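You operate a simulated robot arm through the tools that you are given. There is no shell and no other tool. Be economical: measure what you need, move in short steps, check, and stop when the job is done.

You are at the controls of a simulated robot arm. One attempt, no reset.

Task
Clamp the long beige block and paint its top blue.
Fine: orange brush back in the green cup, both pots shut.

The check looks at the end state, three seconds after you hand in, the way a careful person would. Anything else that was tipped, shoved, dropped, spilled or broken makes it a failure.

Robot
A 7-joint arm with a two-finger parallel gripper, fixed in place. Base frame: the origin is at the foot of the arm, x ahead of it, y to its left, z up; the work surface is at about z = 740. Lengths are in mm, angles in degrees, forces in N, time in s.
With the tool pointing down near the work surface it reaches from about 200 to 680 mm from the base axis. Its first joint turns from -66.0 to 66.0 degrees. Payload 2.4 kg.
Tool frame: the origin (TCP) lies between the finger pads and is the grasp point; the fingertips stand 30 mm ahead of it; z points along the fingers, y is the line along which they close. The gripper opens to 94 mm. The fingers are 28 mm wide and 10 mm thick; the gripper's body (50 by 96 mm) begins 55 mm behind the TCP.
Orientation is that of the tool frame in the base frame, as a unit quaternion [x, y, z, w]. With the fingers straight down and closing along the base's y, the tool's x points along the base's -x, its y along +y and its z along -z.

Tools
- The arm moves only by the tool play_rows. Its arguments are lists of equal length, an entry for each row: "translation": the shift along the base's x, y, z in units of 50 mm (1.0 is 50 mm), a list of three; "angular": the turn, a rotation vector about the base's x, y, z in units of 4 degrees (1.0 is 4 degrees), a list of three; "jaw": the gripper command, from -1 (shut) to 1 (fully open), values between in proportion. In form: {"translation": [[x, y, z], ...], "angular": [[ax, ay, az], ...], "jaw": [jaw, ...]}. A call has 1 to 12 rows; each row shifts and turns the commanded pose from where the row before left it. A call with a number of a shift or a turn outside -1 to 1 is refused whole. Each row takes 0.2 s and may step no farther than 50 mm and 8.6 degrees from the row before; otherwise, or with a gripper value out of range, the whole call is refused. A pose out of reach is approached as far as the arm can. The call stops where the force on the tool passes 70 N (or 10 N more than at its start, if that is more) or the arm is blocked; 0.2 s more then pass. Each finger travels about 153 mm/s and halts on what it meets, pressing with about 32 N; the grip force reading is that of the motor and also rises with nothing between the fingers. The clock runs only during rows and for 0.2 s after the last one: add rows that do not move to give the fingers time. It gives the time, the measured TCP pose, the force on the tool (base axes), the opening and the grip force at its end, in the units of the frame above (readings bear some noise).
- Cameras (640 x 400 px; columns grow to the right, rows downward): "scene" is fixed at [14.7, 472.7, 1420.8]; the picture's right is [-0.88, -0.47, 0.00], its down [-0.37, 0.69, -0.62] and it looks along [0.29, -0.55, -0.78] (base axes); focal length 214 px, centre (320, 200). "wrist" rides on the gripper at [-37, 0, -58] in the tool frame; the picture's right is [0.00, -1.00, 0.00], its down [0.97, 0.00, -0.24] and it looks along [0.24, 0.00, 0.97] (tool axes); focal length 218 px, centre (320, 200). There is no depth. A picture from a camera that has moved, and an enlarged one, comes with that camera's place and axes in the base frame and with its lens.
- snapshot(camera): a new picture of that camera. The clock stands still meanwhile.
- inspect(camera, box): a new picture of the part [left, top, right, bottom] of that camera's present view, enlarged. The clock stands still meanwhile.
- hand_in(): hands the job in; it is judged then, once.

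Go step by step. Nothing tells you positions but the pictures and the camera data: compare them with the known pose of the tool, close in by small moves and look again before you grip or let go. The budget is 120 turns and 68 pictures, counting those below and the enlarged ones. Unless the task says otherwise, let go and move clear before handing in, and close with one line.

The tools are called after ">>>" by a JSON object that holds its "api" and its "payload". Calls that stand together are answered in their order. play_rows: Moves the arm, as the interface text tells. Its arguments: {"type":"object","properties":{"translation":{"type":"array","items":{"type":"array","items":{"type":"number"}}},"angular":{"type":"array","items":{"type":"array","items":{"type":"number"}}},"jaw":{"type":"array","items":{"type":"number"}}},"required":["translation","angular","jaw"]} The other tools are called the same way: snapshot (camera) takes a picture; inspect (camera, box) takes an enlarged picture of a part of a camera's view; hand_in () hands the job in.

At the start:

```text
clock: 0.0
tool_pos: [403.3, -47.7, 1165.4]
tcp_rot: [0.0, 1.0, 0.0, 0.0]
wrist_force: [0.4, 0.1, 0.0]
grip_width: 94.1
grasp_force: 0.1
```

scene: 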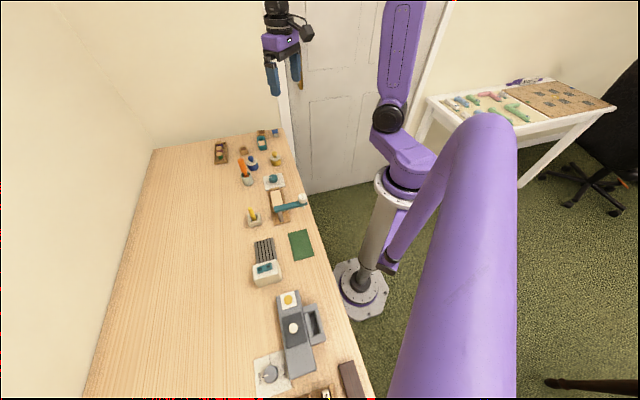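
wrist: 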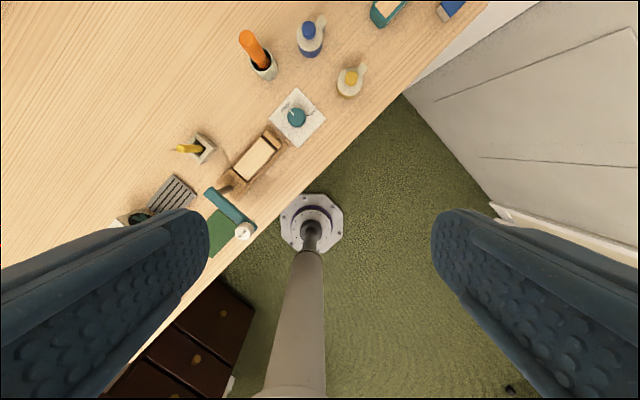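

I see a bench with a clamp holding a beige block, a cup with an orange tool, some pots and other things. I'll enlarge the views to identify them.

>>> {"api": "inspect", "payload": {"camera": "scene", "box": [200, 120, 320, 195]}}

>>> {"api": "inspect", "payload": {"camera": "scene", "box": [220, 180, 340, 290]}}

>>> {"api": "inspect", "payload": {"camera": "wrist", "box": [160, 0, 480, 200]}}

>>> {"api": "inspect", "payload": {"camera": "scene", "box": [220, 270, 400, 400]}}

```text
5.33 times, centred on (260, 158) of scene
camera zoom: at [14.7, 472.7, 1420.8], right [-0.88, -0.47, 0.0], down [-0.37, 0.69, -0.62], along [0.29, -0.55, -0.78], focal length 1144 px, centre (640, 427)
```

zoom: 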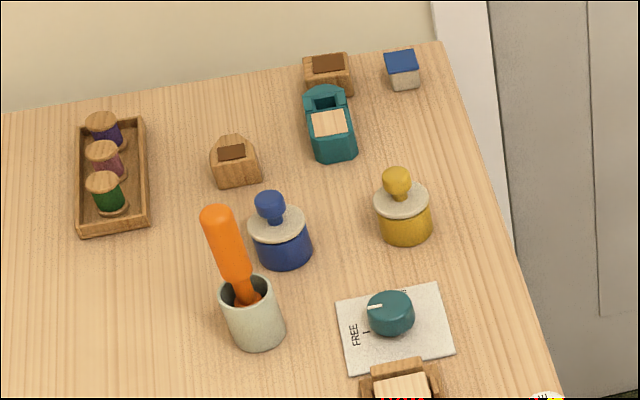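

```text
3.64 times, centred on (280, 235) of scene
camera zoom: at [14.7, 472.7, 1420.8], right [-0.88, -0.47, 0.0], down [-0.37, 0.69, -0.62], along [0.29, -0.55, -0.78], focal length 780 px, centre (466, 73)
```

zoom: 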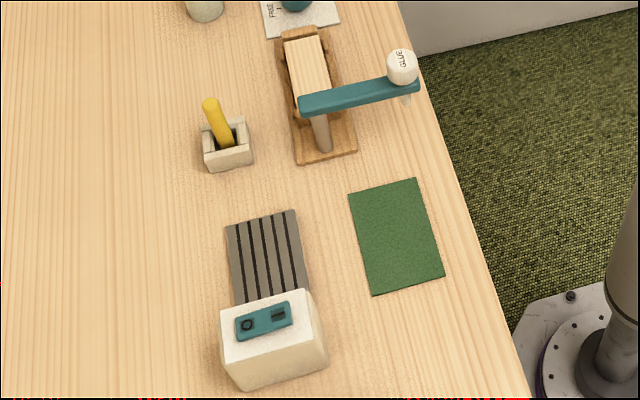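

```text
2.00 times, centred on (320, 100) of wrist
camera zoom: at [438.2, -46.2, 1222.9], right [0.0, -1.0, 0.0], down [-0.97, 0.0, 0.24], along [-0.24, 0.0, -0.97], focal length 436 px, centre (320, 400)
```

zoom: 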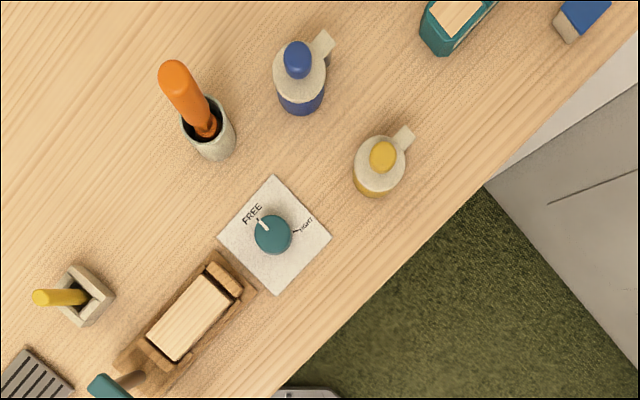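

```text
3.08 times, centred on (310, 335) of scene
camera zoom: at [14.7, 472.7, 1420.8], right [-0.88, -0.47, 0.0], down [-0.37, 0.69, -0.62], along [0.29, -0.55, -0.78], focal length 660 px, centre (351, -215)
```

zoom: 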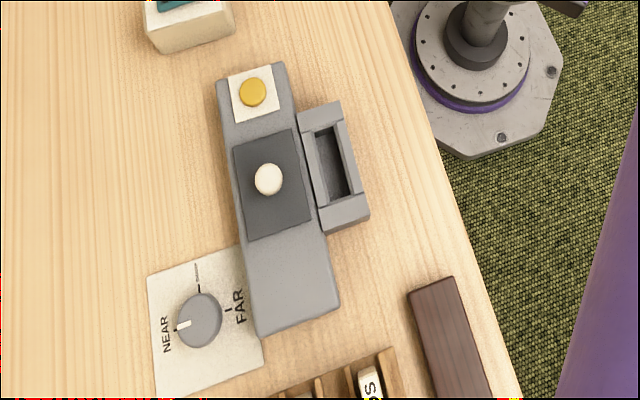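

The long block lies in the wooden vise, with a FREE/TIGHT knob next to it. The orange brush is in the pale green cup, and the blue and yellow pots have lids with knobs. I'll move closer to measure these.

>>> {"api": "play_rows", "payload": {"translation": [[0.8, 0.2, -0.8], [0.8, 0.2, -0.8], [0.8, 0.2, -0.8], [0.8, 0.2, -0.8], [0, 0, 0]], "angular": [[0, 0, 0], [0, 0, 0], [0, 0, 0], [0, 0, 0], [0, 0, 0]], "jaw": [1, 1, 1, 1, 1]}}

>>> {"api": "snapshot", "payload": {"camera": "wrist"}}

```text
refused: row 1 steps farther than a row can; nothing moved
```

```text
61 pictures are left
camera wrist: at [438.2, -46.2, 1222.9], right [0.0, -1.0, 0.0], down [-0.97, 0.0, 0.24], along [-0.24, 0.0, -0.97], focal length 218 px, centre (320, 200)
```

wrist: 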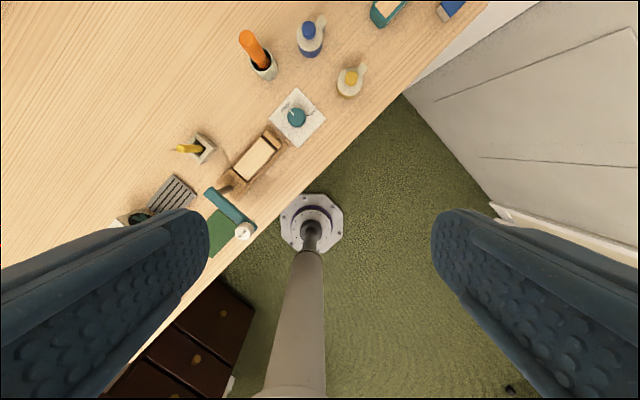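

That move was refused because the steps were too long, and nothing has changed. I'll use smaller steps and tilt nothing.

>>> {"api": "play_rows", "payload": {"translation": [[0.6, 0.15, -0.6], [0.6, 0.15, -0.6], [0.6, 0.15, -0.6], [0.6, 0.15, -0.6], [0.6, 0.15, -0.6], [0.3, 0, -0.3], [0, 0, 0]], "angular": [[0, 0, 0], [0, 0, 0], [0, 0, 0], [0, 0, 0], [0, 0, 0], [0, 0, 0], [0, 0, 0]], "jaw": [1, 1, 1, 1, 1, 1, 1]}}

>>> {"api": "snapshot", "payload": {"camera": "wrist"}}

```text
clock: 1.6
tool_pos: [569.1, -9.9, 998.4]
tcp_rot: [0.0, 1.0, 0.0, 0.0]
wrist_force: [-0.5, -1.0, -0.5]
grip_width: 94.1
grasp_force: 0.1
```

```text
60 pictures are left
camera wrist: at [605.0, -10.0, 1055.9], right [0.0, -1.0, 0.0], down [-0.97, 0.0, 0.24], along [-0.24, 0.0, -0.97], focal length 218 px, centre (320, 200)
```

wrist: 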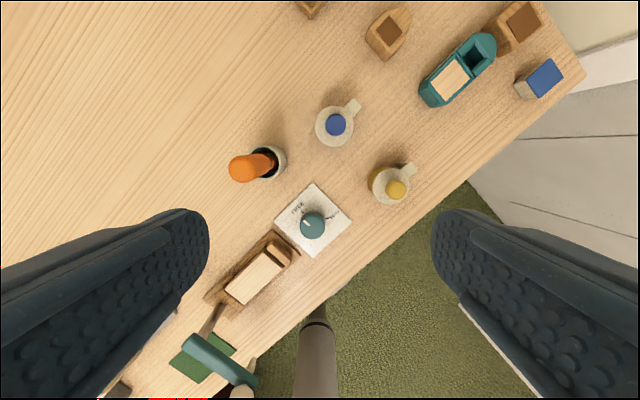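

>>> {"api": "inspect", "payload": {"camera": "wrist", "box": [220, 80, 430, 211]}}

>>> {"api": "inspect", "payload": {"camera": "wrist", "box": [170, 170, 370, 310]}}

>>> {"api": "inspect", "payload": {"camera": "scene", "box": [230, 145, 310, 225]}}

```text
3.05 times, centred on (325, 146) of wrist
camera zoom: at [605.0, -10.0, 1055.9], right [0.0, -1.0, 0.0], down [-0.97, 0.0, 0.24], along [-0.24, 0.0, -0.97], focal length 665 px, centre (305, 366)
```

zoom: 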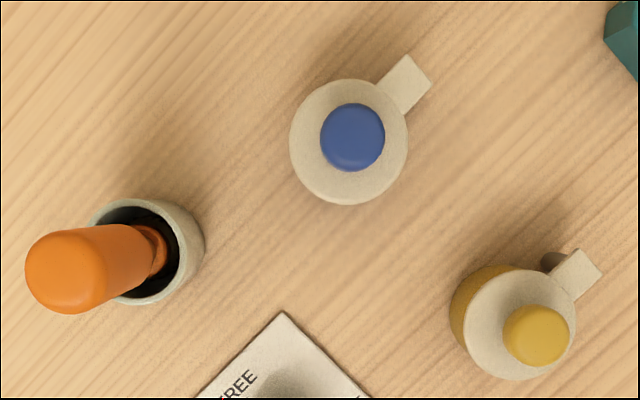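

```text
2.86 times, centred on (270, 240) of wrist
camera zoom: at [605.0, -10.0, 1055.9], right [0.0, -1.0, 0.0], down [-0.97, 0.0, 0.24], along [-0.24, 0.0, -0.97], focal length 624 px, centre (463, 86)
```

zoom: 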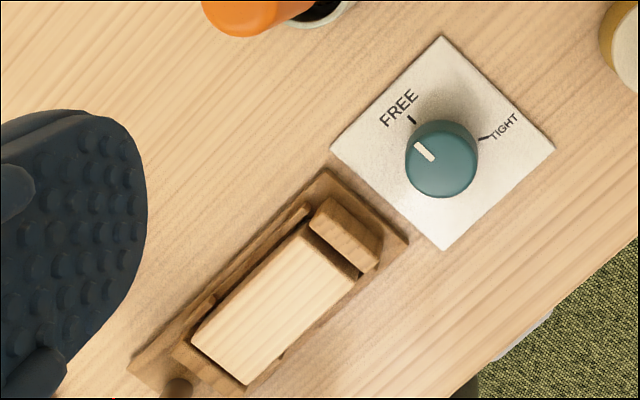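

```text
5.00 times, centred on (270, 185) of scene
camera zoom: at [14.7, 472.7, 1420.8], right [-0.88, -0.47, 0.0], down [-0.37, 0.69, -0.62], along [0.29, -0.55, -0.78], focal length 1072 px, centre (570, 275)
```

zoom: 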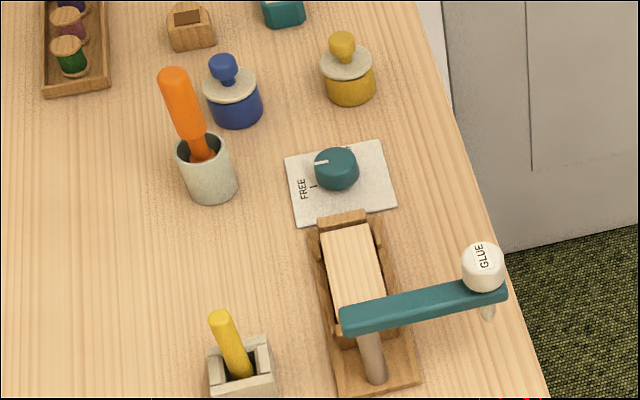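

I've triangulated these positions:

| Item | Position (mm) |
|---|---|
| Knob | about (496, -2), top z≈765 |
| Block top | about (413, 89, 763) |
| Brush | vertical at (585, 55), top z≈873 |
| Blue pot | (628, -28), lid knob top z≈798 |

I'll look at the knob more closely first.

>>> {"api": "play_rows", "payload": {"translation": [[-0.6, 0.05, -0.4], [-0.6, 0.05, -0.4], [-0.25, 0, -0.4], [0, 0, -0.4], [0, 0, 0]], "angular": [[0, 0, 0], [0, 0, 0], [0, 0, 0], [0, 0, 0], [0, 0, 0]], "jaw": [0, 0, 0, 0, 0]}}

>>> {"api": "snapshot", "payload": {"camera": "wrist"}}

>>> {"api": "inspect", "payload": {"camera": "wrist", "box": [220, 150, 420, 300]}}

```text
clock: 2.8
tool_pos: [494.7, -4.2, 919.6]
tcp_rot: [0.001, 1.0, 0.001, 0.0]
wrist_force: [-0.1, -0.3, 0.5]
grip_width: 47.1
grasp_force: 0.0
```

```text
56 pictures are left
camera wrist: at [531.0, -3.0, 977.1], right [0.0, -1.0, 0.0], down [-0.97, 0.0, 0.24], along [-0.24, 0.0, -0.97], focal length 218 px, centre (320, 200)
```

wrist: 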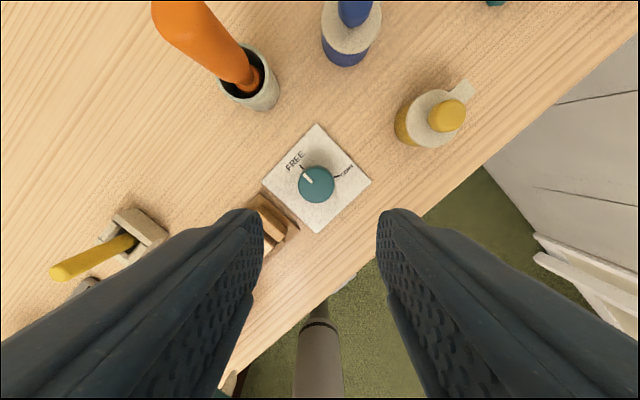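

```text
2.67 times, centred on (320, 225) of wrist
camera zoom: at [531.0, -3.0, 977.1], right [0.0, -1.0, 0.0], down [-0.97, 0.0, 0.24], along [-0.24, 0.0, -0.97], focal length 582 px, centre (320, 133)
```

zoom: 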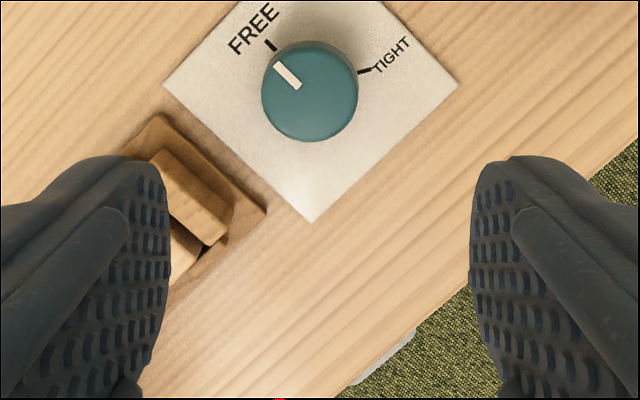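

The knob is centred near (495.6, 0.3), with the pointer at FREE and TIGHT about 110° clockwise. I'll pre-turn the gripper counter-clockwise by 56°.

>>> {"api": "play_rows", "payload": {"translation": [[0.02, 0.09, 0], [0, 0, 0], [0, 0, 0], [0, 0, 0], [0, 0, 0], [0, 0, 0], [0, 0, 0], [0, 0, 0], [0, 0, 0], [0, 0, 0], [0, 0, 0], [0, 0, 0]], "angular": [[0, 0, 1], [0, 0, 1], [0, 0, 1], [0, 0, 1], [0, 0, 1], [0, 0, 1], [0, 0, 1], [0, 0, 1], [0, 0, 1], [0, 0, 1], [0, 0, 1], [0, 0, 1]], "jaw": [0.25, 0.25, 0.25, 0.25, 0.25, 0.25, 0.25, 0.25, 0.25, 0.25, 0.25, 0.25]}}

>>> {"api": "play_rows", "payload": {"translation": [[0, 0, -0.8], [0, 0, -0.8], [0, 0, 0]], "angular": [[0, 0, 1], [0, 0, 1], [0, 0, 0]], "jaw": [0.25, 0.25, 0.25]}}

>>> {"api": "snapshot", "payload": {"camera": "wrist"}}

>>> {"api": "snapshot", "payload": {"camera": "scene"}}

```text
clock: 5.4
tool_pos: [497.4, -0.7, 919.4]
tcp_rot: [-0.408, 0.913, 0.0, 0.0]
wrist_force: [0.3, -0.5, -0.2]
grip_width: 58.9
grasp_force: 0.1
```

```text
clock: 6.2
tool_pos: [496.6, -2.0, 839.0]
tcp_rot: [-0.471, 0.882, 0.0, 0.0]
wrist_force: [-1.1, -1.1, 0.4]
grip_width: 58.6
grasp_force: 0.1
```

```text
54 pictures are left
camera wrist: at [516.1, 29.2, 896.2], right [0.83, -0.56, 0.0], down [-0.54, -0.81, 0.24], along [-0.13, -0.2, -0.97], focal length 218 px, centre (320, 200)
```

wrist: 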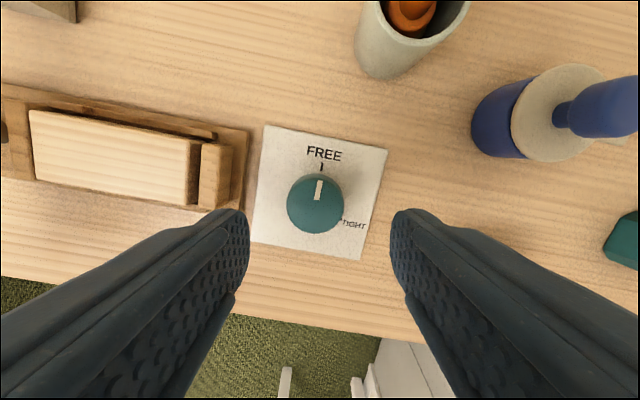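

```text
53 pictures are left
```

scene: 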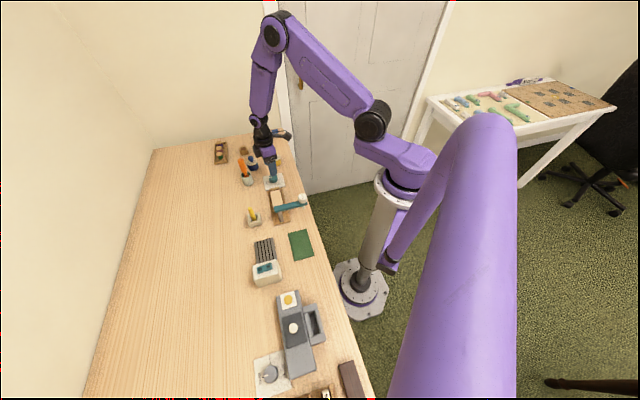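

The knob is at about (494.8, 0.8), so I'll make a small lateral correction, go down and grip.

>>> {"api": "play_rows", "payload": {"translation": [[-0.03, 0.05, -0.4], [0, 0, -0.4], [0, 0, -0.3], [0, 0, -0.14], [0, 0, 0]], "angular": [[0, 0, 0], [0, 0, 0], [0, 0, 0], [0, 0, 0], [0, 0, 0]], "jaw": [0.25, 0.25, 0.25, 0.25, 0.25]}}

>>> {"api": "snapshot", "payload": {"camera": "wrist"}}

```text
clock: 7.4
tool_pos: [495.5, 1.2, 776.3]
tcp_rot: [-0.47, 0.883, 0.0, 0.0]
wrist_force: [-0.1, -0.1, -0.3]
grip_width: 58.6
grasp_force: 0.1
```

```text
52 pictures are left
camera wrist: at [514.4, 32.9, 834.9], right [0.83, -0.56, 0.0], down [-0.54, -0.8, 0.24], along [-0.13, -0.2, -0.97], focal length 218 px, centre (320, 200)
```

wrist: 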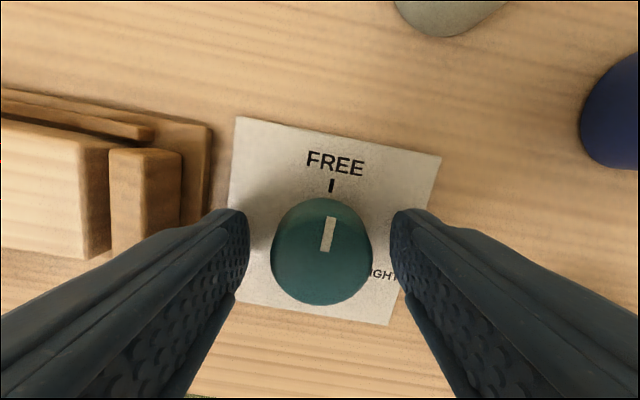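

Nicely centred. I'll close gently, then turn 48° clockwise.

>>> {"api": "play_rows", "payload": {"translation": [[0, 0, 0], [0, 0, 0], [0, 0, 0], [0, 0, 0]], "angular": [[0, 0, 0], [0, 0, 0], [0, 0, 0], [0, 0, 0]], "jaw": [-0.2, -0.4, -0.4, -0.4]}}

>>> {"api": "play_rows", "payload": {"translation": [[0, 0, 0], [0, 0, 0], [0, 0, 0], [0, 0, 0], [0, 0, 0], [0, 0, 0], [0, 0, 0], [0, 0, 0], [0, 0, 0], [0, 0, 0], [0, 0, 0], [0, 0, 0]], "angular": [[0, 0, -1], [0, 0, -1], [0, 0, -1], [0, 0, -1], [0, 0, -1], [0, 0, -1], [0, 0, -1], [0, 0, -1], [0, 0, -1], [0, 0, -1], [0, 0, -1], [0, 0, -1]], "jaw": [-0.4, -0.4, -0.4, -0.4, -0.4, -0.4, -0.4, -0.4, -0.4, -0.4, -0.4, -0.4]}}

>>> {"api": "snapshot", "payload": {"camera": "wrist"}}

```text
clock: 8.4
tool_pos: [495.3, 1.1, 776.9]
tcp_rot: [-0.469, 0.883, 0.0, 0.0]
wrist_force: [3.2, -2.4, -5.0]
grip_width: 37.4
grasp_force: 45.1
```

```text
clock: 11.0
tool_pos: [495.9, -0.5, 779.0]
tcp_rot: [-0.067, 0.998, -0.001, 0.002]
wrist_force: [17.4, -24.3, -29.7]
grip_width: 37.3
grasp_force: 45.5
```

```text
51 pictures are left
camera wrist: at [531.0, 6.0, 835.9], right [0.13, -0.99, 0.0], down [-0.96, -0.13, 0.24], along [-0.23, -0.03, -0.97], focal length 218 px, centre (320, 200)
```

wrist: 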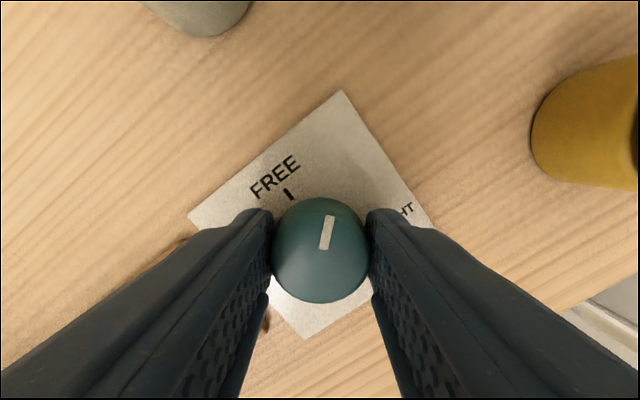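

The knob turns with the gripper. I'll continue clockwise.

>>> {"api": "play_rows", "payload": {"translation": [[0, 0, 0], [0, 0, 0], [0, 0, 0], [0, 0, 0], [0, 0, 0], [0, 0, 0], [0, 0, 0], [0, 0, 0], [0, 0, 0], [0, 0, 0], [0, 0, 0], [0, 0, 0]], "angular": [[0, 0, -1], [0, 0, -1], [0, 0, -1], [0, 0, -1], [0, 0, -1], [0, 0, -1], [0, 0, -1], [0, 0, -1], [0, 0, -1], [0, 0, -1], [0, 0, -1], [0, 0, -1]], "jaw": [-0.4, -0.4, -0.4, -0.4, -0.4, -0.4, -0.4, -0.4, -0.4, -0.4, -0.4, -0.4]}}

>>> {"api": "snapshot", "payload": {"camera": "wrist"}}

```text
clock: 13.6
tool_pos: [495.8, -0.0, 778.0]
tcp_rot: [0.345, 0.938, 0.0, 0.0]
wrist_force: [7.0, -29.3, -5.0]
grip_width: 37.1
grasp_force: 45.0
```

```text
50 pictures are left
camera wrist: at [522.3, -23.8, 836.1], right [-0.65, -0.76, 0.0], down [-0.74, 0.63, 0.24], along [-0.18, 0.16, -0.97], focal length 218 px, centre (320, 200)
```

wrist: 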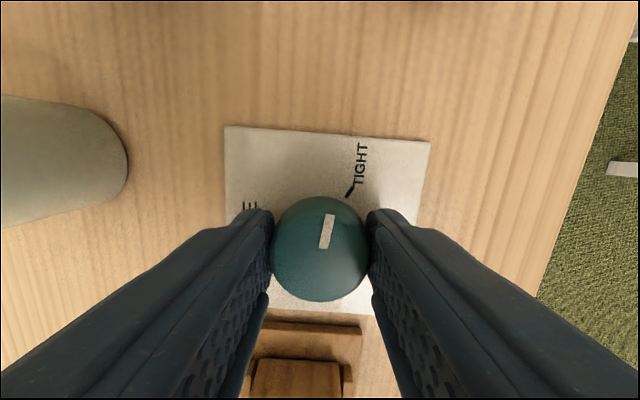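

About 16–20° remain to reach TIGHT.

>>> {"api": "play_rows", "payload": {"translation": [[0, 0, 0], [0, 0, 0], [0, 0, 0], [0, 0, 0], [0, 0, 0]], "angular": [[0, 0, -1], [0, 0, -1], [0, 0, -1], [0, 0, -1], [0, 0, 0]], "jaw": [-0.4, -0.4, -0.4, -0.4, -0.4]}}

>>> {"api": "inspect", "payload": {"camera": "wrist", "box": [220, 100, 440, 320]}}

```text
clock: 14.8
tool_pos: [495.0, -0.2, 779.9]
tcp_rot: [0.472, 0.882, 0.001, 0.001]
wrist_force: [10.4, -27.2, 6.8]
grip_width: 37.1
grasp_force: 44.7
```

```text
1.82 times, centred on (330, 210) of wrist
camera zoom: at [514.1, -30.8, 836.2], right [-0.83, -0.55, 0.0], down [-0.54, 0.81, 0.24], along [-0.13, 0.2, -0.97], focal length 397 px, centre (302, 182)
```

zoom: 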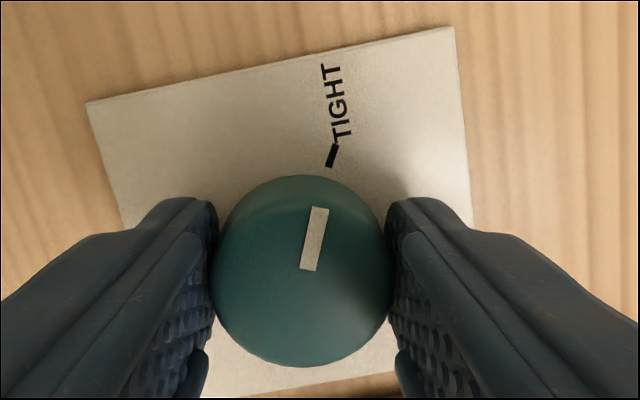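

The pointer now lines up with TIGHT. I'll nudge it 2° more for margin, release and rise.

>>> {"api": "play_rows", "payload": {"translation": [[0, 0, 0], [0, 0, 0], [0, 0, 0], [0, 0, 0], [0, 0, 0]], "angular": [[0, 0, -0.5], [0, 0, 0], [0, 0, 0], [0, 0, 0], [0, 0, 0]], "jaw": [-0.4, -0.4, 0.2, 0.2, 0.2]}}

>>> {"api": "play_rows", "payload": {"translation": [[0, 0, 0.4], [0, 0, 0.8], [0, 0, 0.8], [0, 0, 0.8], [0, 0, 0.2], [0, 0, 0]], "angular": [[0, 0, 0], [0, 0, 1], [0, 0, 1], [0, 0, 1], [0, 0, 1], [0, 0, 0]], "jaw": [0.2, 0.2, 0.2, 0.2, 0.2, 0.2]}}

>>> {"api": "snapshot", "payload": {"camera": "wrist"}}

>>> {"api": "inspect", "payload": {"camera": "wrist", "box": [200, 100, 440, 400]}}

```text
clock: 16.0
tool_pos: [492.9, 1.8, 777.9]
tcp_rot: [0.485, 0.874, 0.0, 0.001]
wrist_force: [0.8, -0.1, 0.1]
grip_width: 56.4
grasp_force: 0.0
```

```text
clock: 17.4
tool_pos: [495.3, 2.3, 929.2]
tcp_rot: [0.358, 0.934, 0.001, -0.001]
wrist_force: [-0.3, 0.6, -0.3]
grip_width: 56.5
grasp_force: 0.0
```

```text
48 pictures are left
camera wrist: at [521.4, -21.1, 986.2], right [-0.67, -0.74, 0.0], down [-0.72, 0.65, 0.24], along [-0.18, 0.16, -0.97], focal length 218 px, centre (320, 200)
```

wrist: 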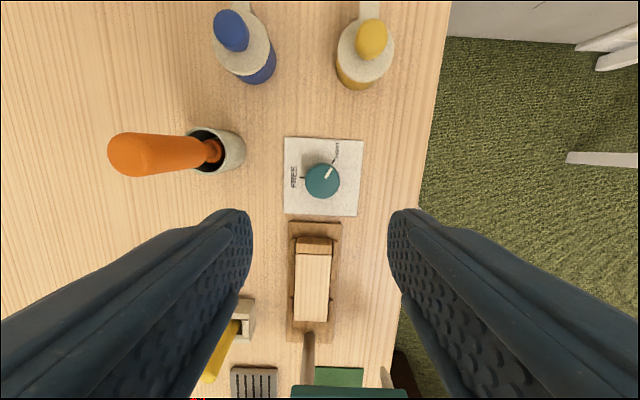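

```text
1.33 times, centred on (320, 250) of wrist
camera zoom: at [521.4, -21.1, 986.2], right [-0.67, -0.74, 0.0], down [-0.72, 0.65, 0.24], along [-0.18, 0.16, -0.97], focal length 291 px, centre (320, 133)
```

zoom: 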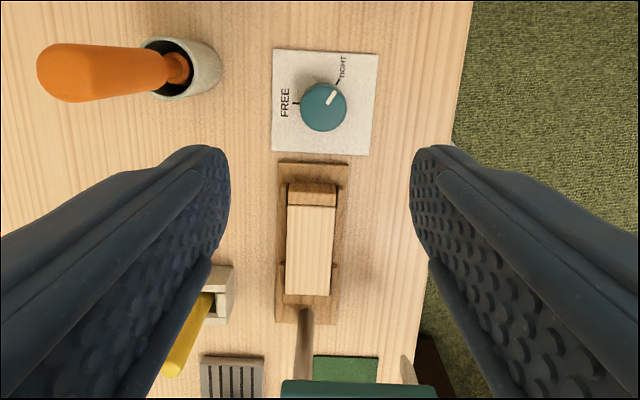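

The block is clamped, with its jaw now flush. Next I'll study the blue pot's lid and its tab.

>>> {"api": "inspect", "payload": {"camera": "wrist", "box": [190, 0, 420, 110]}}

>>> {"api": "inspect", "payload": {"camera": "scene", "box": [235, 145, 295, 185]}}

```text
2.78 times, centred on (305, 55) of wrist
camera zoom: at [521.4, -21.1, 986.2], right [-0.67, -0.74, 0.0], down [-0.72, 0.65, 0.24], along [-0.18, 0.16, -0.97], focal length 607 px, centre (362, 604)
```

zoom: 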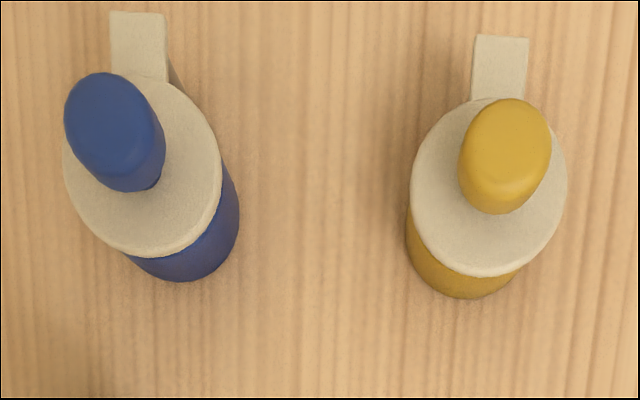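

```text
10.00 times, centred on (265, 165) of scene
camera zoom: at [14.7, 472.7, 1420.8], right [-0.88, -0.47, 0.0], down [-0.37, 0.69, -0.62], along [0.29, -0.55, -0.78], focal length 2145 px, centre (870, 550)
```

zoom: 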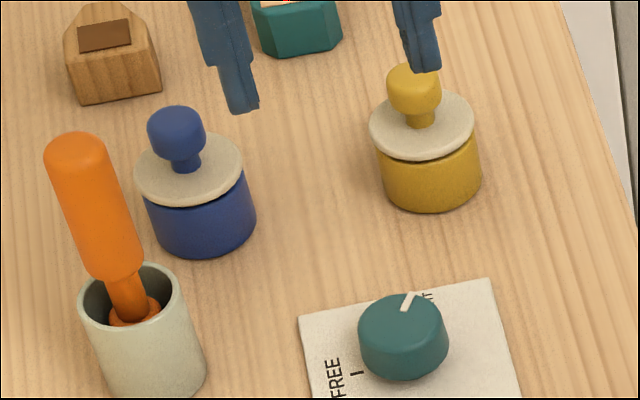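

I'll look at the tab from the far side, using the yellow pot since it has the same design. The gripper stays above everything.

>>> {"api": "play_rows", "payload": {"translation": [[0.16, -0.36, 0], [0.16, -0.36, 0], [0.16, -0.36, 0], [0.16, -0.36, 0], [0.16, -0.36, 0], [0.16, -0.36, 0], [0.16, -0.36, 0], [0.16, -0.36, 0], [0.16, -0.36, -0.3], [0.16, -0.36, -0.4], [0.16, 0, -0.4]], "angular": [[0, 0, 1], [0, 0, 1], [0, 0, 1], [0, 0, 1], [0, 0, 1], [0, 0, 1], [0, 0, 1], [0, 0, 1], [0, 0, 1], [0, 0, 1], [0, 0, 0.5]], "jaw": [-1, -1, -1, -1, -1, -1, -1, -1, -1, -1, -1]}}

>>> {"api": "snapshot", "payload": {"camera": "wrist"}}

```text
clock: 19.8
tool_pos: [583.1, -176.8, 872.5]
tcp_rot: [-0.001, 1.0, 0.0, 0.0]
wrist_force: [-1.0, 0.8, -0.2]
grip_width: 0.3
grasp_force: 32.2
```

```text
44 pictures are left
camera wrist: at [619.1, -176.0, 930.8], right [0.0, -1.0, 0.0], down [-0.97, 0.0, 0.24], along [-0.24, 0.0, -0.97], focal length 218 px, centre (320, 200)
```

wrist: 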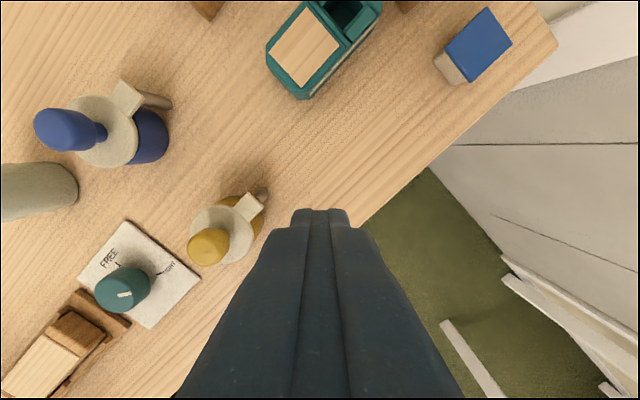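

>>> {"api": "inspect", "payload": {"camera": "wrist", "box": [20, 60, 280, 280]}}

```text
1.82 times, centred on (150, 170) of wrist
camera zoom: at [619.1, -176.0, 930.8], right [0.0, -1.0, 0.0], down [-0.97, 0.0, 0.24], along [-0.24, 0.0, -0.97], focal length 397 px, centre (629, 254)
```

zoom: 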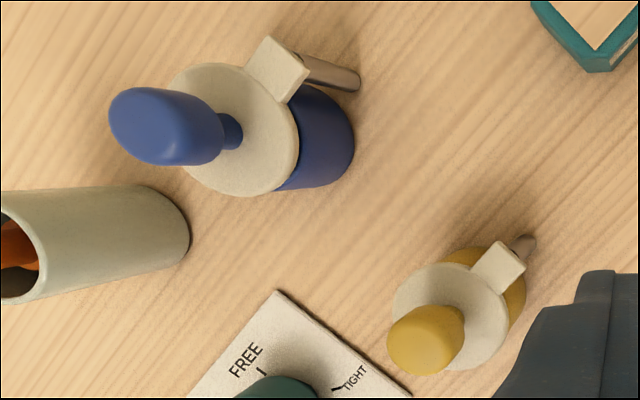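

The lids sit on arms that swivel on vertical posts. The blue lid is centred at (628, -28), with its post near (650, -52), about 33 mm away. I'll go above its knob with the yaw turned to -48° so I can swing it open counter-clockwise.

>>> {"api": "play_rows", "payload": {"translation": [[0.08, 0.25, 0.1], [0.08, 0.25, 0.1], [0.08, 0.25, 0], [0.08, 0.25, 0], [0.08, 0.25, 0], [0.08, 0.25, 0], [0.08, 0.25, 0], [0.08, 0.25, 0], [0.08, 0.25, 0], [0.08, 0.25, 0], [0.08, 0.25, 0], [0.02, 0.23, 0]], "angular": [[0, 0, -1], [0, 0, -1], [0, 0, -1], [0, 0, -1], [0, 0, -1], [0, 0, -1], [0, 0, -1], [0, 0, -1], [0, 0, -1], [0, 0, -1], [0, 0, -1], [0, 0, -1]], "jaw": [0, 0, 0, 0, 0, 0, 0, 0, 0, 0, 0, 0]}}

>>> {"api": "snapshot", "payload": {"camera": "wrist"}}

```text
clock: 22.4
tool_pos: [629.0, -29.2, 882.3]
tcp_rot: [0.407, 0.913, 0.0, 0.0]
wrist_force: [0.7, -0.4, -0.6]
grip_width: 46.9
grasp_force: 0.0
```

```text
42 pictures are left
camera wrist: at [651.3, -56.0, 940.5], right [-0.74, -0.67, 0.0], down [-0.65, 0.72, 0.24], along [-0.16, 0.18, -0.97], focal length 218 px, centre (320, 200)
```

wrist: 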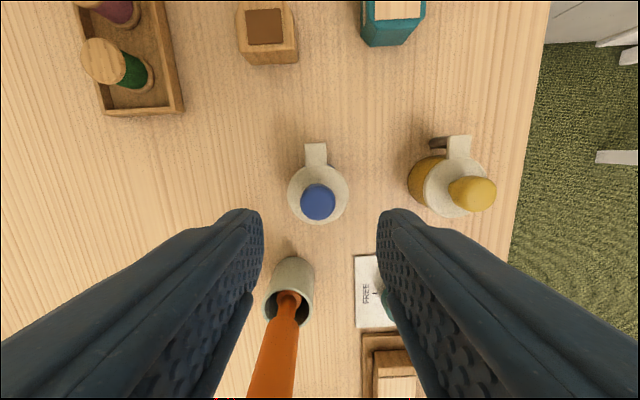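

Aligned. I'll descend to the knob and close on it.

>>> {"api": "play_rows", "payload": {"translation": [[-0.02, 0.02, -0.5], [0, 0, -0.5], [0, 0, -0.32], [0, 0, 0], [0, 0, 0], [0, 0, 0], [0, 0, 0]], "angular": [[0, 0, 0], [0, 0, 0], [0, 0, 0], [0, 0, 0], [0, 0, 0], [0, 0, 0], [0, 0, 0]], "jaw": [0, 0, 0, 0, -0.4, -0.7, -0.7]}}

>>> {"api": "snapshot", "payload": {"camera": "wrist"}}

>>> {"api": "inspect", "payload": {"camera": "scene", "box": [225, 130, 305, 190]}}

```text
clock: 24.0
tool_pos: [626.2, -25.0, 816.9]
tcp_rot: [0.405, 0.914, 0.001, 0.003]
wrist_force: [16.8, 9.2, -10.8]
grip_width: 23.1
grasp_force: 44.8
```

```text
41 pictures are left
camera wrist: at [649.7, -52.6, 875.3], right [-0.74, -0.67, 0.0], down [-0.65, 0.72, 0.24], along [-0.16, 0.18, -0.97], focal length 218 px, centre (320, 200)
```

wrist: 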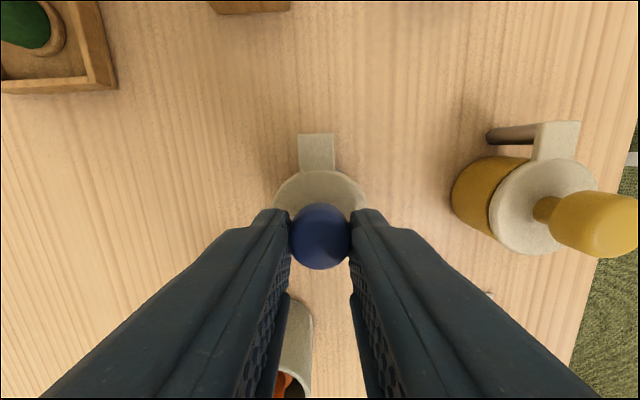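

```text
6.67 times, centred on (265, 160) of scene
camera zoom: at [15.3, 472.9, 1420.7], right [-0.88, -0.47, 0.0], down [-0.37, 0.69, -0.62], along [0.29, -0.55, -0.78], focal length 1430 px, centre (687, 467)
```

zoom: 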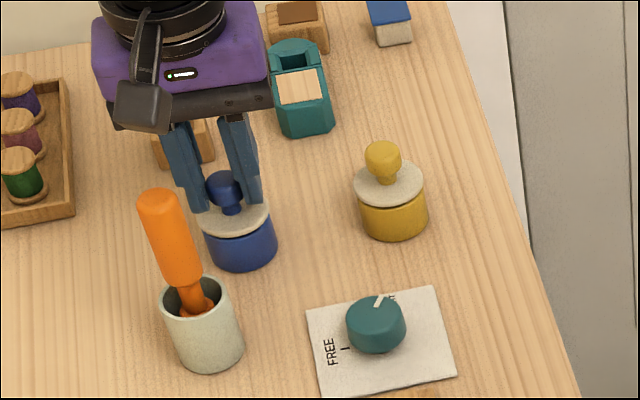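

The knob is held. I'll swing gently along the arc for the first 24° and check the forces.

>>> {"api": "play_rows", "payload": {"translation": [[-0.0324, -0.0347, 0], [-0.0299, -0.0369, 0], [-0.0272, -0.0389, 0], [-0.0245, -0.0407, 0], [-0.0216, -0.0423, 0], [-0.0186, -0.0437, 0]], "angular": [[0, 0, 1], [0, 0, 1], [0, 0, 1], [0, 0, 1], [0, 0, 1], [0, 0, 1]], "jaw": [-0.7, -0.7, -0.7, -0.7, -0.7, -0.7]}}

>>> {"api": "snapshot", "payload": {"camera": "wrist"}}

```text
clock: 25.4
tool_pos: [626.8, -28.3, 819.2]
tcp_rot: [0.202, 0.979, 0.004, 0.009]
wrist_force: [40.2, 34.5, -11.4]
grip_width: 23.3
grasp_force: 45.3
```

```text
39 pictures are left
camera wrist: at [657.1, -42.5, 877.3], right [-0.39, -0.92, -0.01], down [-0.9, 0.38, 0.22], along [-0.2, 0.1, -0.97], focal length 218 px, centre (320, 200)
```

wrist: 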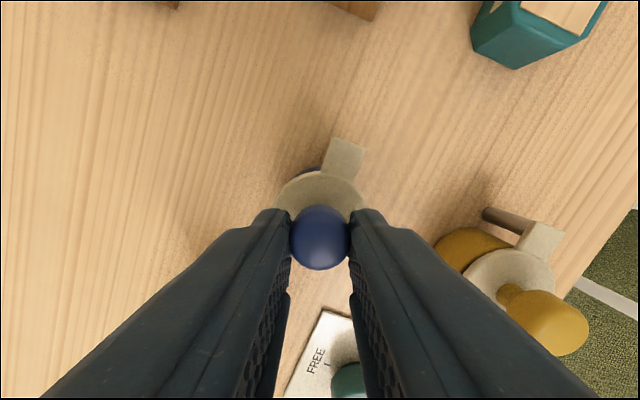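

The lid resists with about 50 N and doesn't swing that way. I'll undo this and study the hinge more closely.

>>> {"api": "play_rows", "payload": {"translation": [[0.0186, 0.0437, 0], [0.0216, 0.0423, 0], [0.0245, 0.0407, 0], [0.0272, 0.0389, 0], [0.0299, 0.0369, 0], [0.0324, 0.0347, 0]], "angular": [[0, 0, -1], [0, 0, -1], [0, 0, -1], [0, 0, -1], [0, 0, -1], [0, 0, -1]], "jaw": [-0.7, -0.7, -0.7, -0.7, -0.7, -0.7]}}

>>> {"api": "inspect", "payload": {"camera": "wrist", "box": [440, 100, 640, 270]}}

>>> {"api": "inspect", "payload": {"camera": "wrist", "box": [250, 100, 390, 280]}}

```text
clock: 26.8
tool_pos: [625.1, -25.0, 817.9]
tcp_rot: [0.406, 0.914, -0.001, -0.001]
wrist_force: [-0.3, 19.0, 26.6]
grip_width: 23.2
grasp_force: 45.2
```

```text
2.35 times, centred on (540, 185) of wrist
camera zoom: at [649.4, -51.5, 875.7], right [-0.74, -0.67, 0.0], down [-0.65, 0.72, 0.24], along [-0.16, 0.18, -0.97], focal length 514 px, centre (-198, 235)
```

zoom: 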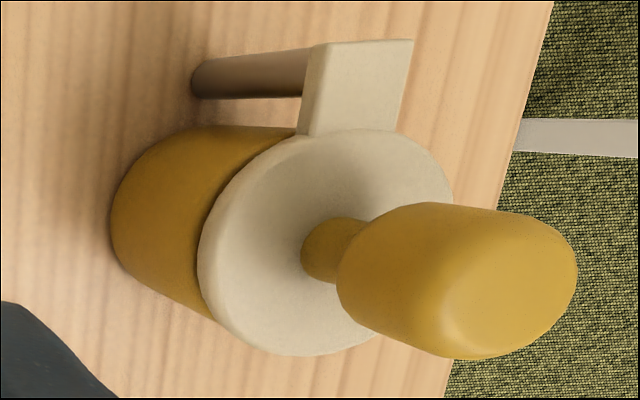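

```text
2.22 times, centred on (320, 190) of wrist
camera zoom: at [649.4, -51.5, 875.7], right [-0.74, -0.67, 0.0], down [-0.65, 0.72, 0.24], along [-0.16, 0.18, -0.97], focal length 485 px, centre (320, 222)
```

zoom: 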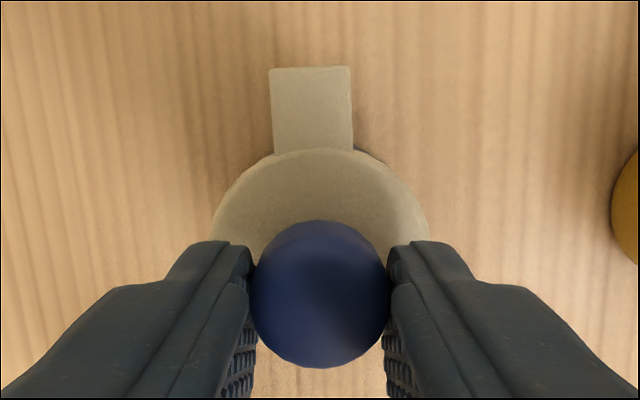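

The axis is still unclear, so I'll test a small swing the other way (12° clockwise).

>>> {"api": "play_rows", "payload": {"translation": [[0.0347, 0.0324, 0], [0.0369, 0.0299, 0], [0.0389, 0.0272, 0], [0, 0, 0]], "angular": [[0, 0, -1], [0, 0, -1], [0, 0, -1], [0, 0, 0]], "jaw": [-0.7, -0.7, -0.7, -0.7]}}

>>> {"api": "inspect", "payload": {"camera": "wrist", "box": [250, 100, 390, 280]}}

```text
clock: 27.8
tool_pos: [629.2, -24.0, 816.3]
tcp_rot: [0.502, 0.865, -0.001, -0.003]
wrist_force: [-20.4, 7.9, 26.3]
grip_width: 22.6
grasp_force: 45.3
```

```text
2.22 times, centred on (320, 190) of wrist
camera zoom: at [646.3, -55.4, 874.5], right [-0.87, -0.5, 0.01], down [-0.48, 0.84, 0.24], along [-0.13, 0.21, -0.97], focal length 485 px, centre (320, 222)
```

zoom: 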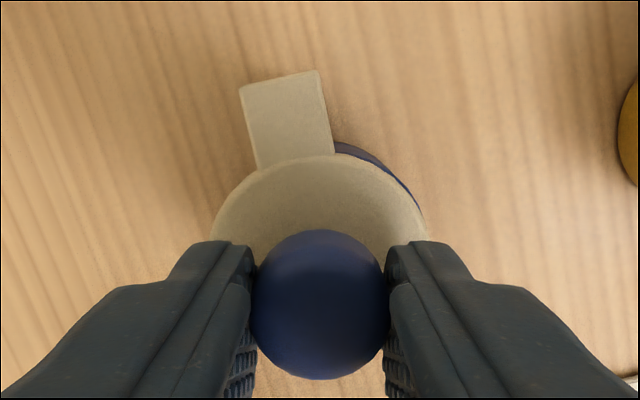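

There are signs the lid moved a little this way, with the pot's rim peeking out. I'll continue clockwise a bit more.

>>> {"api": "play_rows", "payload": {"translation": [[0.0407, 0.0245, 0], [0.0423, 0.0216, 0], [0.0437, 0.0186, 0], [0.0449, 0.0155, 0]], "angular": [[0, 0, -1], [0, 0, -1], [0, 0, -1], [0, 0, -1]], "jaw": [-0.7, -0.7, -0.7, -0.7]}}

>>> {"api": "snapshot", "payload": {"camera": "wrist"}}

```text
clock: 28.8
tool_pos: [638.2, -19.1, 816.9]
tcp_rot: [0.616, 0.788, -0.001, -0.002]
wrist_force: [-18.7, 7.0, 10.3]
grip_width: 22.7
grasp_force: 45.0
```

```text
35 pictures are left
camera wrist: at [645.6, -53.6, 874.5], right [-0.97, -0.24, 0.01], down [-0.23, 0.94, 0.24], along [-0.06, 0.23, -0.97], focal length 218 px, centre (320, 200)
```

wrist: 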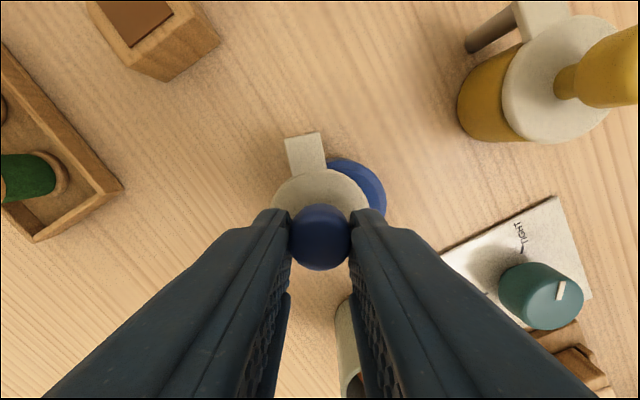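

It swings clockwise, and the radius of 34 mm fits. I'll continue along the arc.

>>> {"api": "play_rows", "payload": {"translation": [[0.0459, 0.0123, 0], [0.0466, 0.0091, 0], [0.0471, 0.0058, 0], [0.0474, 0.0025, 0], [0.0475, -0.0008, 0], [0.0473, -0.0041, 0], [0.0469, -0.0074, 0], [0.0463, -0.0107, 0]], "angular": [[0, 0, -0.5], [0, 0, -0.5], [0, 0, -0.5], [0, 0, -0.5], [0, 0, -0.5], [0, 0, -0.5], [0, 0, -0.5], [0, 0, -0.5]], "jaw": [-0.7, -0.7, -0.7, -0.7, -0.7, -0.7, -0.7, -0.7]}}

>>> {"api": "play_rows", "payload": {"translation": [[0.0454, -0.0139, 0], [0.0443, -0.017, 0], [0.043, -0.0201, 0], [0.0415, -0.023, 0], [0.0398, -0.0259, 0], [0.0379, -0.0286, 0], [0.0358, -0.0312, 0]], "angular": [[0, 0, -0.5], [0, 0, -0.5], [0, 0, -0.5], [0, 0, -0.5], [0, 0, -0.5], [0, 0, -0.5], [0, 0, -0.5]], "jaw": [-0.7, -0.7, -0.7, -0.7, -0.7, -0.7, -0.7]}}

>>> {"api": "snapshot", "payload": {"camera": "wrist"}}

```text
clock: 30.6
tool_pos: [659.4, -18.9, 816.5]
tcp_rot: [0.719, 0.695, 0.0, 0.0]
wrist_force: [-7.3, 4.7, -9.5]
grip_width: 23.1
grasp_force: 44.9
```

```text
clock: 32.2
tool_pos: [672.6, -24.0, 816.1]
tcp_rot: [0.798, 0.602, 0.0, -0.002]
wrist_force: [-15.1, 16.4, -0.9]
grip_width: 22.8
grasp_force: 44.9
```

```text
34 pictures are left
camera wrist: at [661.4, -58.6, 874.7], right [-0.96, 0.27, 0.0], down [0.27, 0.93, 0.24], along [0.06, 0.23, -0.97], focal length 218 px, centre (320, 200)
```

wrist: 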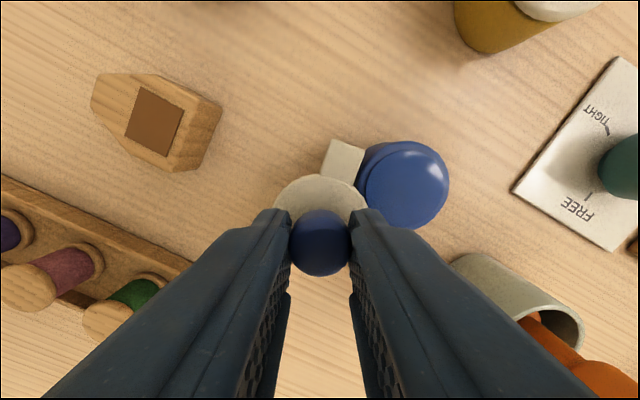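

The pot is open and the lid clear of it. I'll release, rise well above the brush, and turn back to yaw ≈ -47°.

>>> {"api": "play_rows", "payload": {"translation": [[0, 0, 0], [0, 0, 0], [0, 0, 0.3], [0, 0, 0.7], [0, 0, 0.8], [0, 0, 0.8], [0, 0, 0.4], [0, 0, 0]], "angular": [[0, 0, 0], [0, 0, 0], [0, 0, 0], [0, 0, 1], [0, 0, 1], [0, 0, 1], [0, 0, 1], [0, 0, 0.7]], "jaw": [-0.1, -0.1, -0.1, -0.1, -0.1, -0.1, -0.1, -0.1]}}

>>> {"api": "play_rows", "payload": {"translation": [[-0.17, 0.15, 0], [-0.17, 0.15, 0], [-0.17, 0.15, 0], [-0.17, 0.15, 0], [-0.17, 0.15, 0], [-0.17, 0.15, 0], [-0.17, 0.15, 0], [-0.17, 0.15, 0], [-0.17, 0.15, 0], [-0.17, 0.15, 0], [0, 0, 0]], "angular": [[0, 0, 1], [0, 0, 1], [0, 0, 1], [0, 0, 1], [0, 0, 1], [0, 0, 1], [0, 0, 1], [0, 0, 1], [0, 0, 1], [0, 0, 1], [0, 0, 0]], "jaw": [0, 0, 0, 0, 0, 0, 0, 0, 0, 0, 0]}}

>>> {"api": "snapshot", "payload": {"camera": "wrist"}}

```text
clock: 34.0
tool_pos: [675.5, -25.0, 967.0]
tcp_rot: [0.689, 0.725, 0.0, 0.0]
wrist_force: [0.3, -0.7, 0.0]
grip_width: 42.3
grasp_force: 0.0
```

```text
clock: 36.4
tool_pos: [591.0, 49.1, 968.1]
tcp_rot: [0.399, 0.917, 0.0, 0.0]
wrist_force: [-0.1, -0.5, 0.1]
grip_width: 47.0
grasp_force: 0.0
```

```text
33 pictures are left
camera wrist: at [612.9, 22.5, 1025.6], right [-0.73, -0.68, 0.0], down [-0.66, 0.71, 0.24], along [-0.16, 0.18, -0.97], focal length 218 px, centre (320, 200)
```

wrist: 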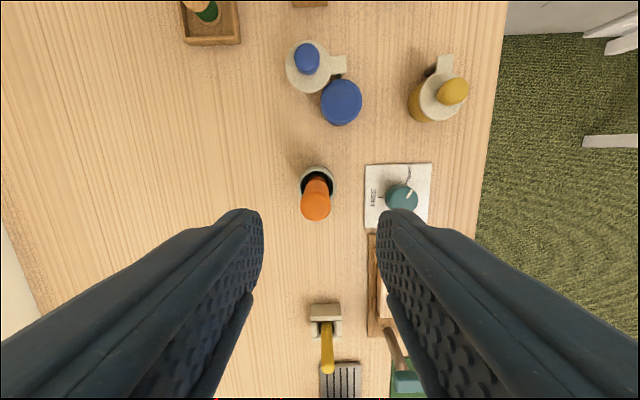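

The brush top is at about (587, 56, 873). I'll align and come down to just above it to check.

>>> {"api": "play_rows", "payload": {"translation": [[-0.08, 0.14, -0.5], [0, 0, -0.5], [0, 0, -0.05], [0, 0, 0]], "angular": [[0, 0, 0], [0, 0, 0], [0, 0, 0], [0, 0, 0]], "jaw": [0, 0, 0, 0]}}

>>> {"api": "snapshot", "payload": {"camera": "wrist"}}

```text
clock: 37.4
tool_pos: [584.2, 55.4, 913.8]
tcp_rot: [0.4, 0.917, -0.001, 0.0]
wrist_force: [-0.3, 0.8, 0.0]
grip_width: 47.0
grasp_force: 0.1
```

```text
32 pictures are left
camera wrist: at [608.6, 28.3, 972.4], right [-0.73, -0.68, 0.0], down [-0.66, 0.71, 0.24], along [-0.16, 0.18, -0.97], focal length 218 px, centre (320, 200)
```

wrist: 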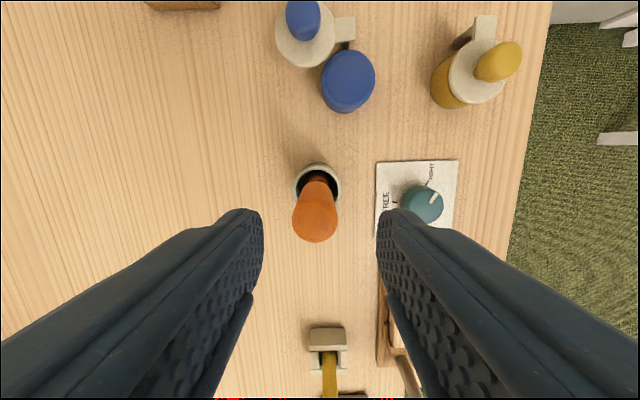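

Aligned, so I'll descend around the handle and grip it.

>>> {"api": "play_rows", "payload": {"translation": [[0.01, 0.01, -0.5], [0, 0, -0.5], [0, 0, -0.38], [0, 0, 0], [0, 0, 0], [0, 0, 0], [0, 0, 0], [0, 0, 0]], "angular": [[0, 0, 0], [0, 0, 0], [0, 0, 0], [0, 0, 0], [0, 0, 0], [0, 0, 0], [0, 0, 0], [0, 0, 0]], "jaw": [0, 0, 0, 0, -0.3, -1, -1, -1]}}

>>> {"api": "snapshot", "payload": {"camera": "wrist"}}

>>> {"api": "inspect", "payload": {"camera": "scene", "box": [215, 110, 305, 200]}}

```text
clock: 39.2
tool_pos: [584.9, 55.6, 846.8]
tcp_rot: [0.401, 0.916, 0.001, 0.001]
wrist_force: [-0.5, -0.2, 0.3]
grip_width: 22.1
grasp_force: 31.2
```

```text
31 pictures are left
camera wrist: at [609.3, 29.2, 904.4], right [-0.73, -0.68, 0.0], down [-0.66, 0.71, 0.24], along [-0.16, 0.18, -0.97], focal length 218 px, centre (320, 200)
```

wrist: 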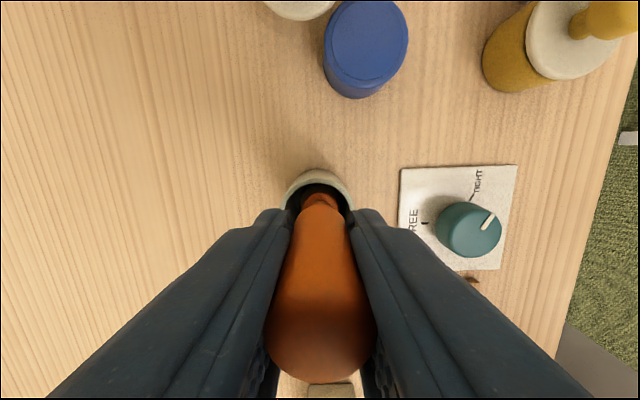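

```text
4.44 times, centred on (260, 155) of scene
camera zoom: at [14.7, 472.7, 1420.8], right [-0.88, -0.47, 0.0], down [-0.37, 0.69, -0.62], along [0.29, -0.55, -0.78], focal length 953 px, centre (587, 400)
```

zoom: 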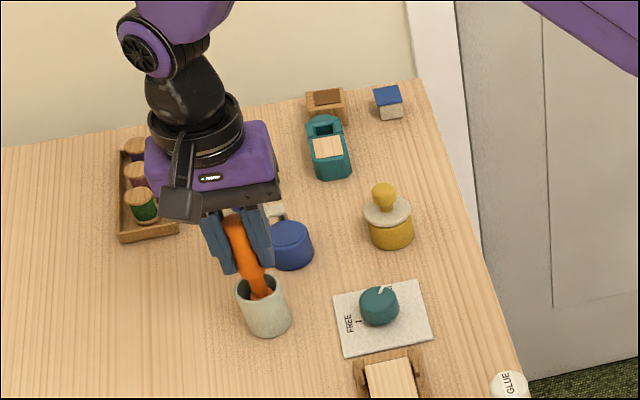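

Gripped. I'll lift straight up and inspect the brush tip.

>>> {"api": "play_rows", "payload": {"translation": [[0, 0, 0.3], [0, 0, 0.5], [0, 0, 0.5], [0, 0, 0.5], [0, 0, 0.2], [0, 0, 0]], "angular": [[0, 0, 0], [0, 0, 0], [0, 0, 0], [0, 0, 0], [0, 0, 0], [0, 0, 0]], "jaw": [-1, -1, -1, -1, -1, -1]}}

>>> {"api": "inspect", "payload": {"camera": "scene", "box": [230, 130, 290, 190]}}

>>> {"api": "snapshot", "payload": {"camera": "wrist"}}

```text
clock: 40.6
tool_pos: [584.4, 58.0, 945.1]
tcp_rot: [0.401, 0.916, 0.0, 0.0]
wrist_force: [0.4, -0.2, -0.3]
grip_width: 22.1
grasp_force: 31.8
```

```text
6.67 times, centred on (260, 160) of scene
camera zoom: at [14.7, 472.7, 1420.8], right [-0.88, -0.47, 0.0], down [-0.37, 0.69, -0.62], along [0.29, -0.55, -0.78], focal length 1430 px, centre (720, 467)
```

zoom: 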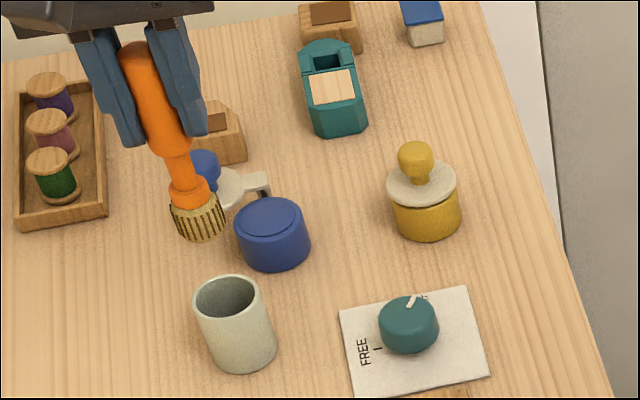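

```text
28 pictures are left
camera wrist: at [607.5, 29.7, 1004.4], right [-0.73, -0.68, 0.0], down [-0.66, 0.71, 0.24], along [-0.16, 0.18, -0.97], focal length 218 px, centre (320, 200)
```

wrist: 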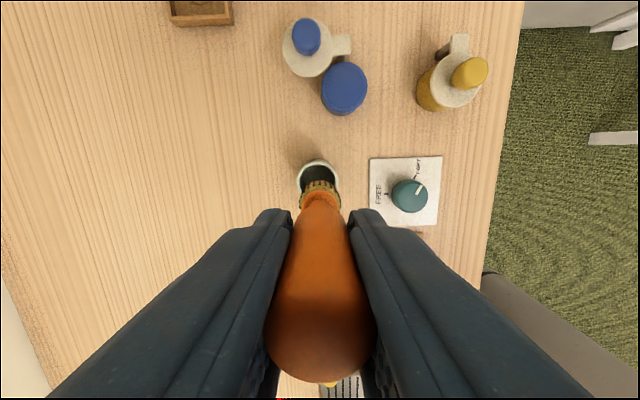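

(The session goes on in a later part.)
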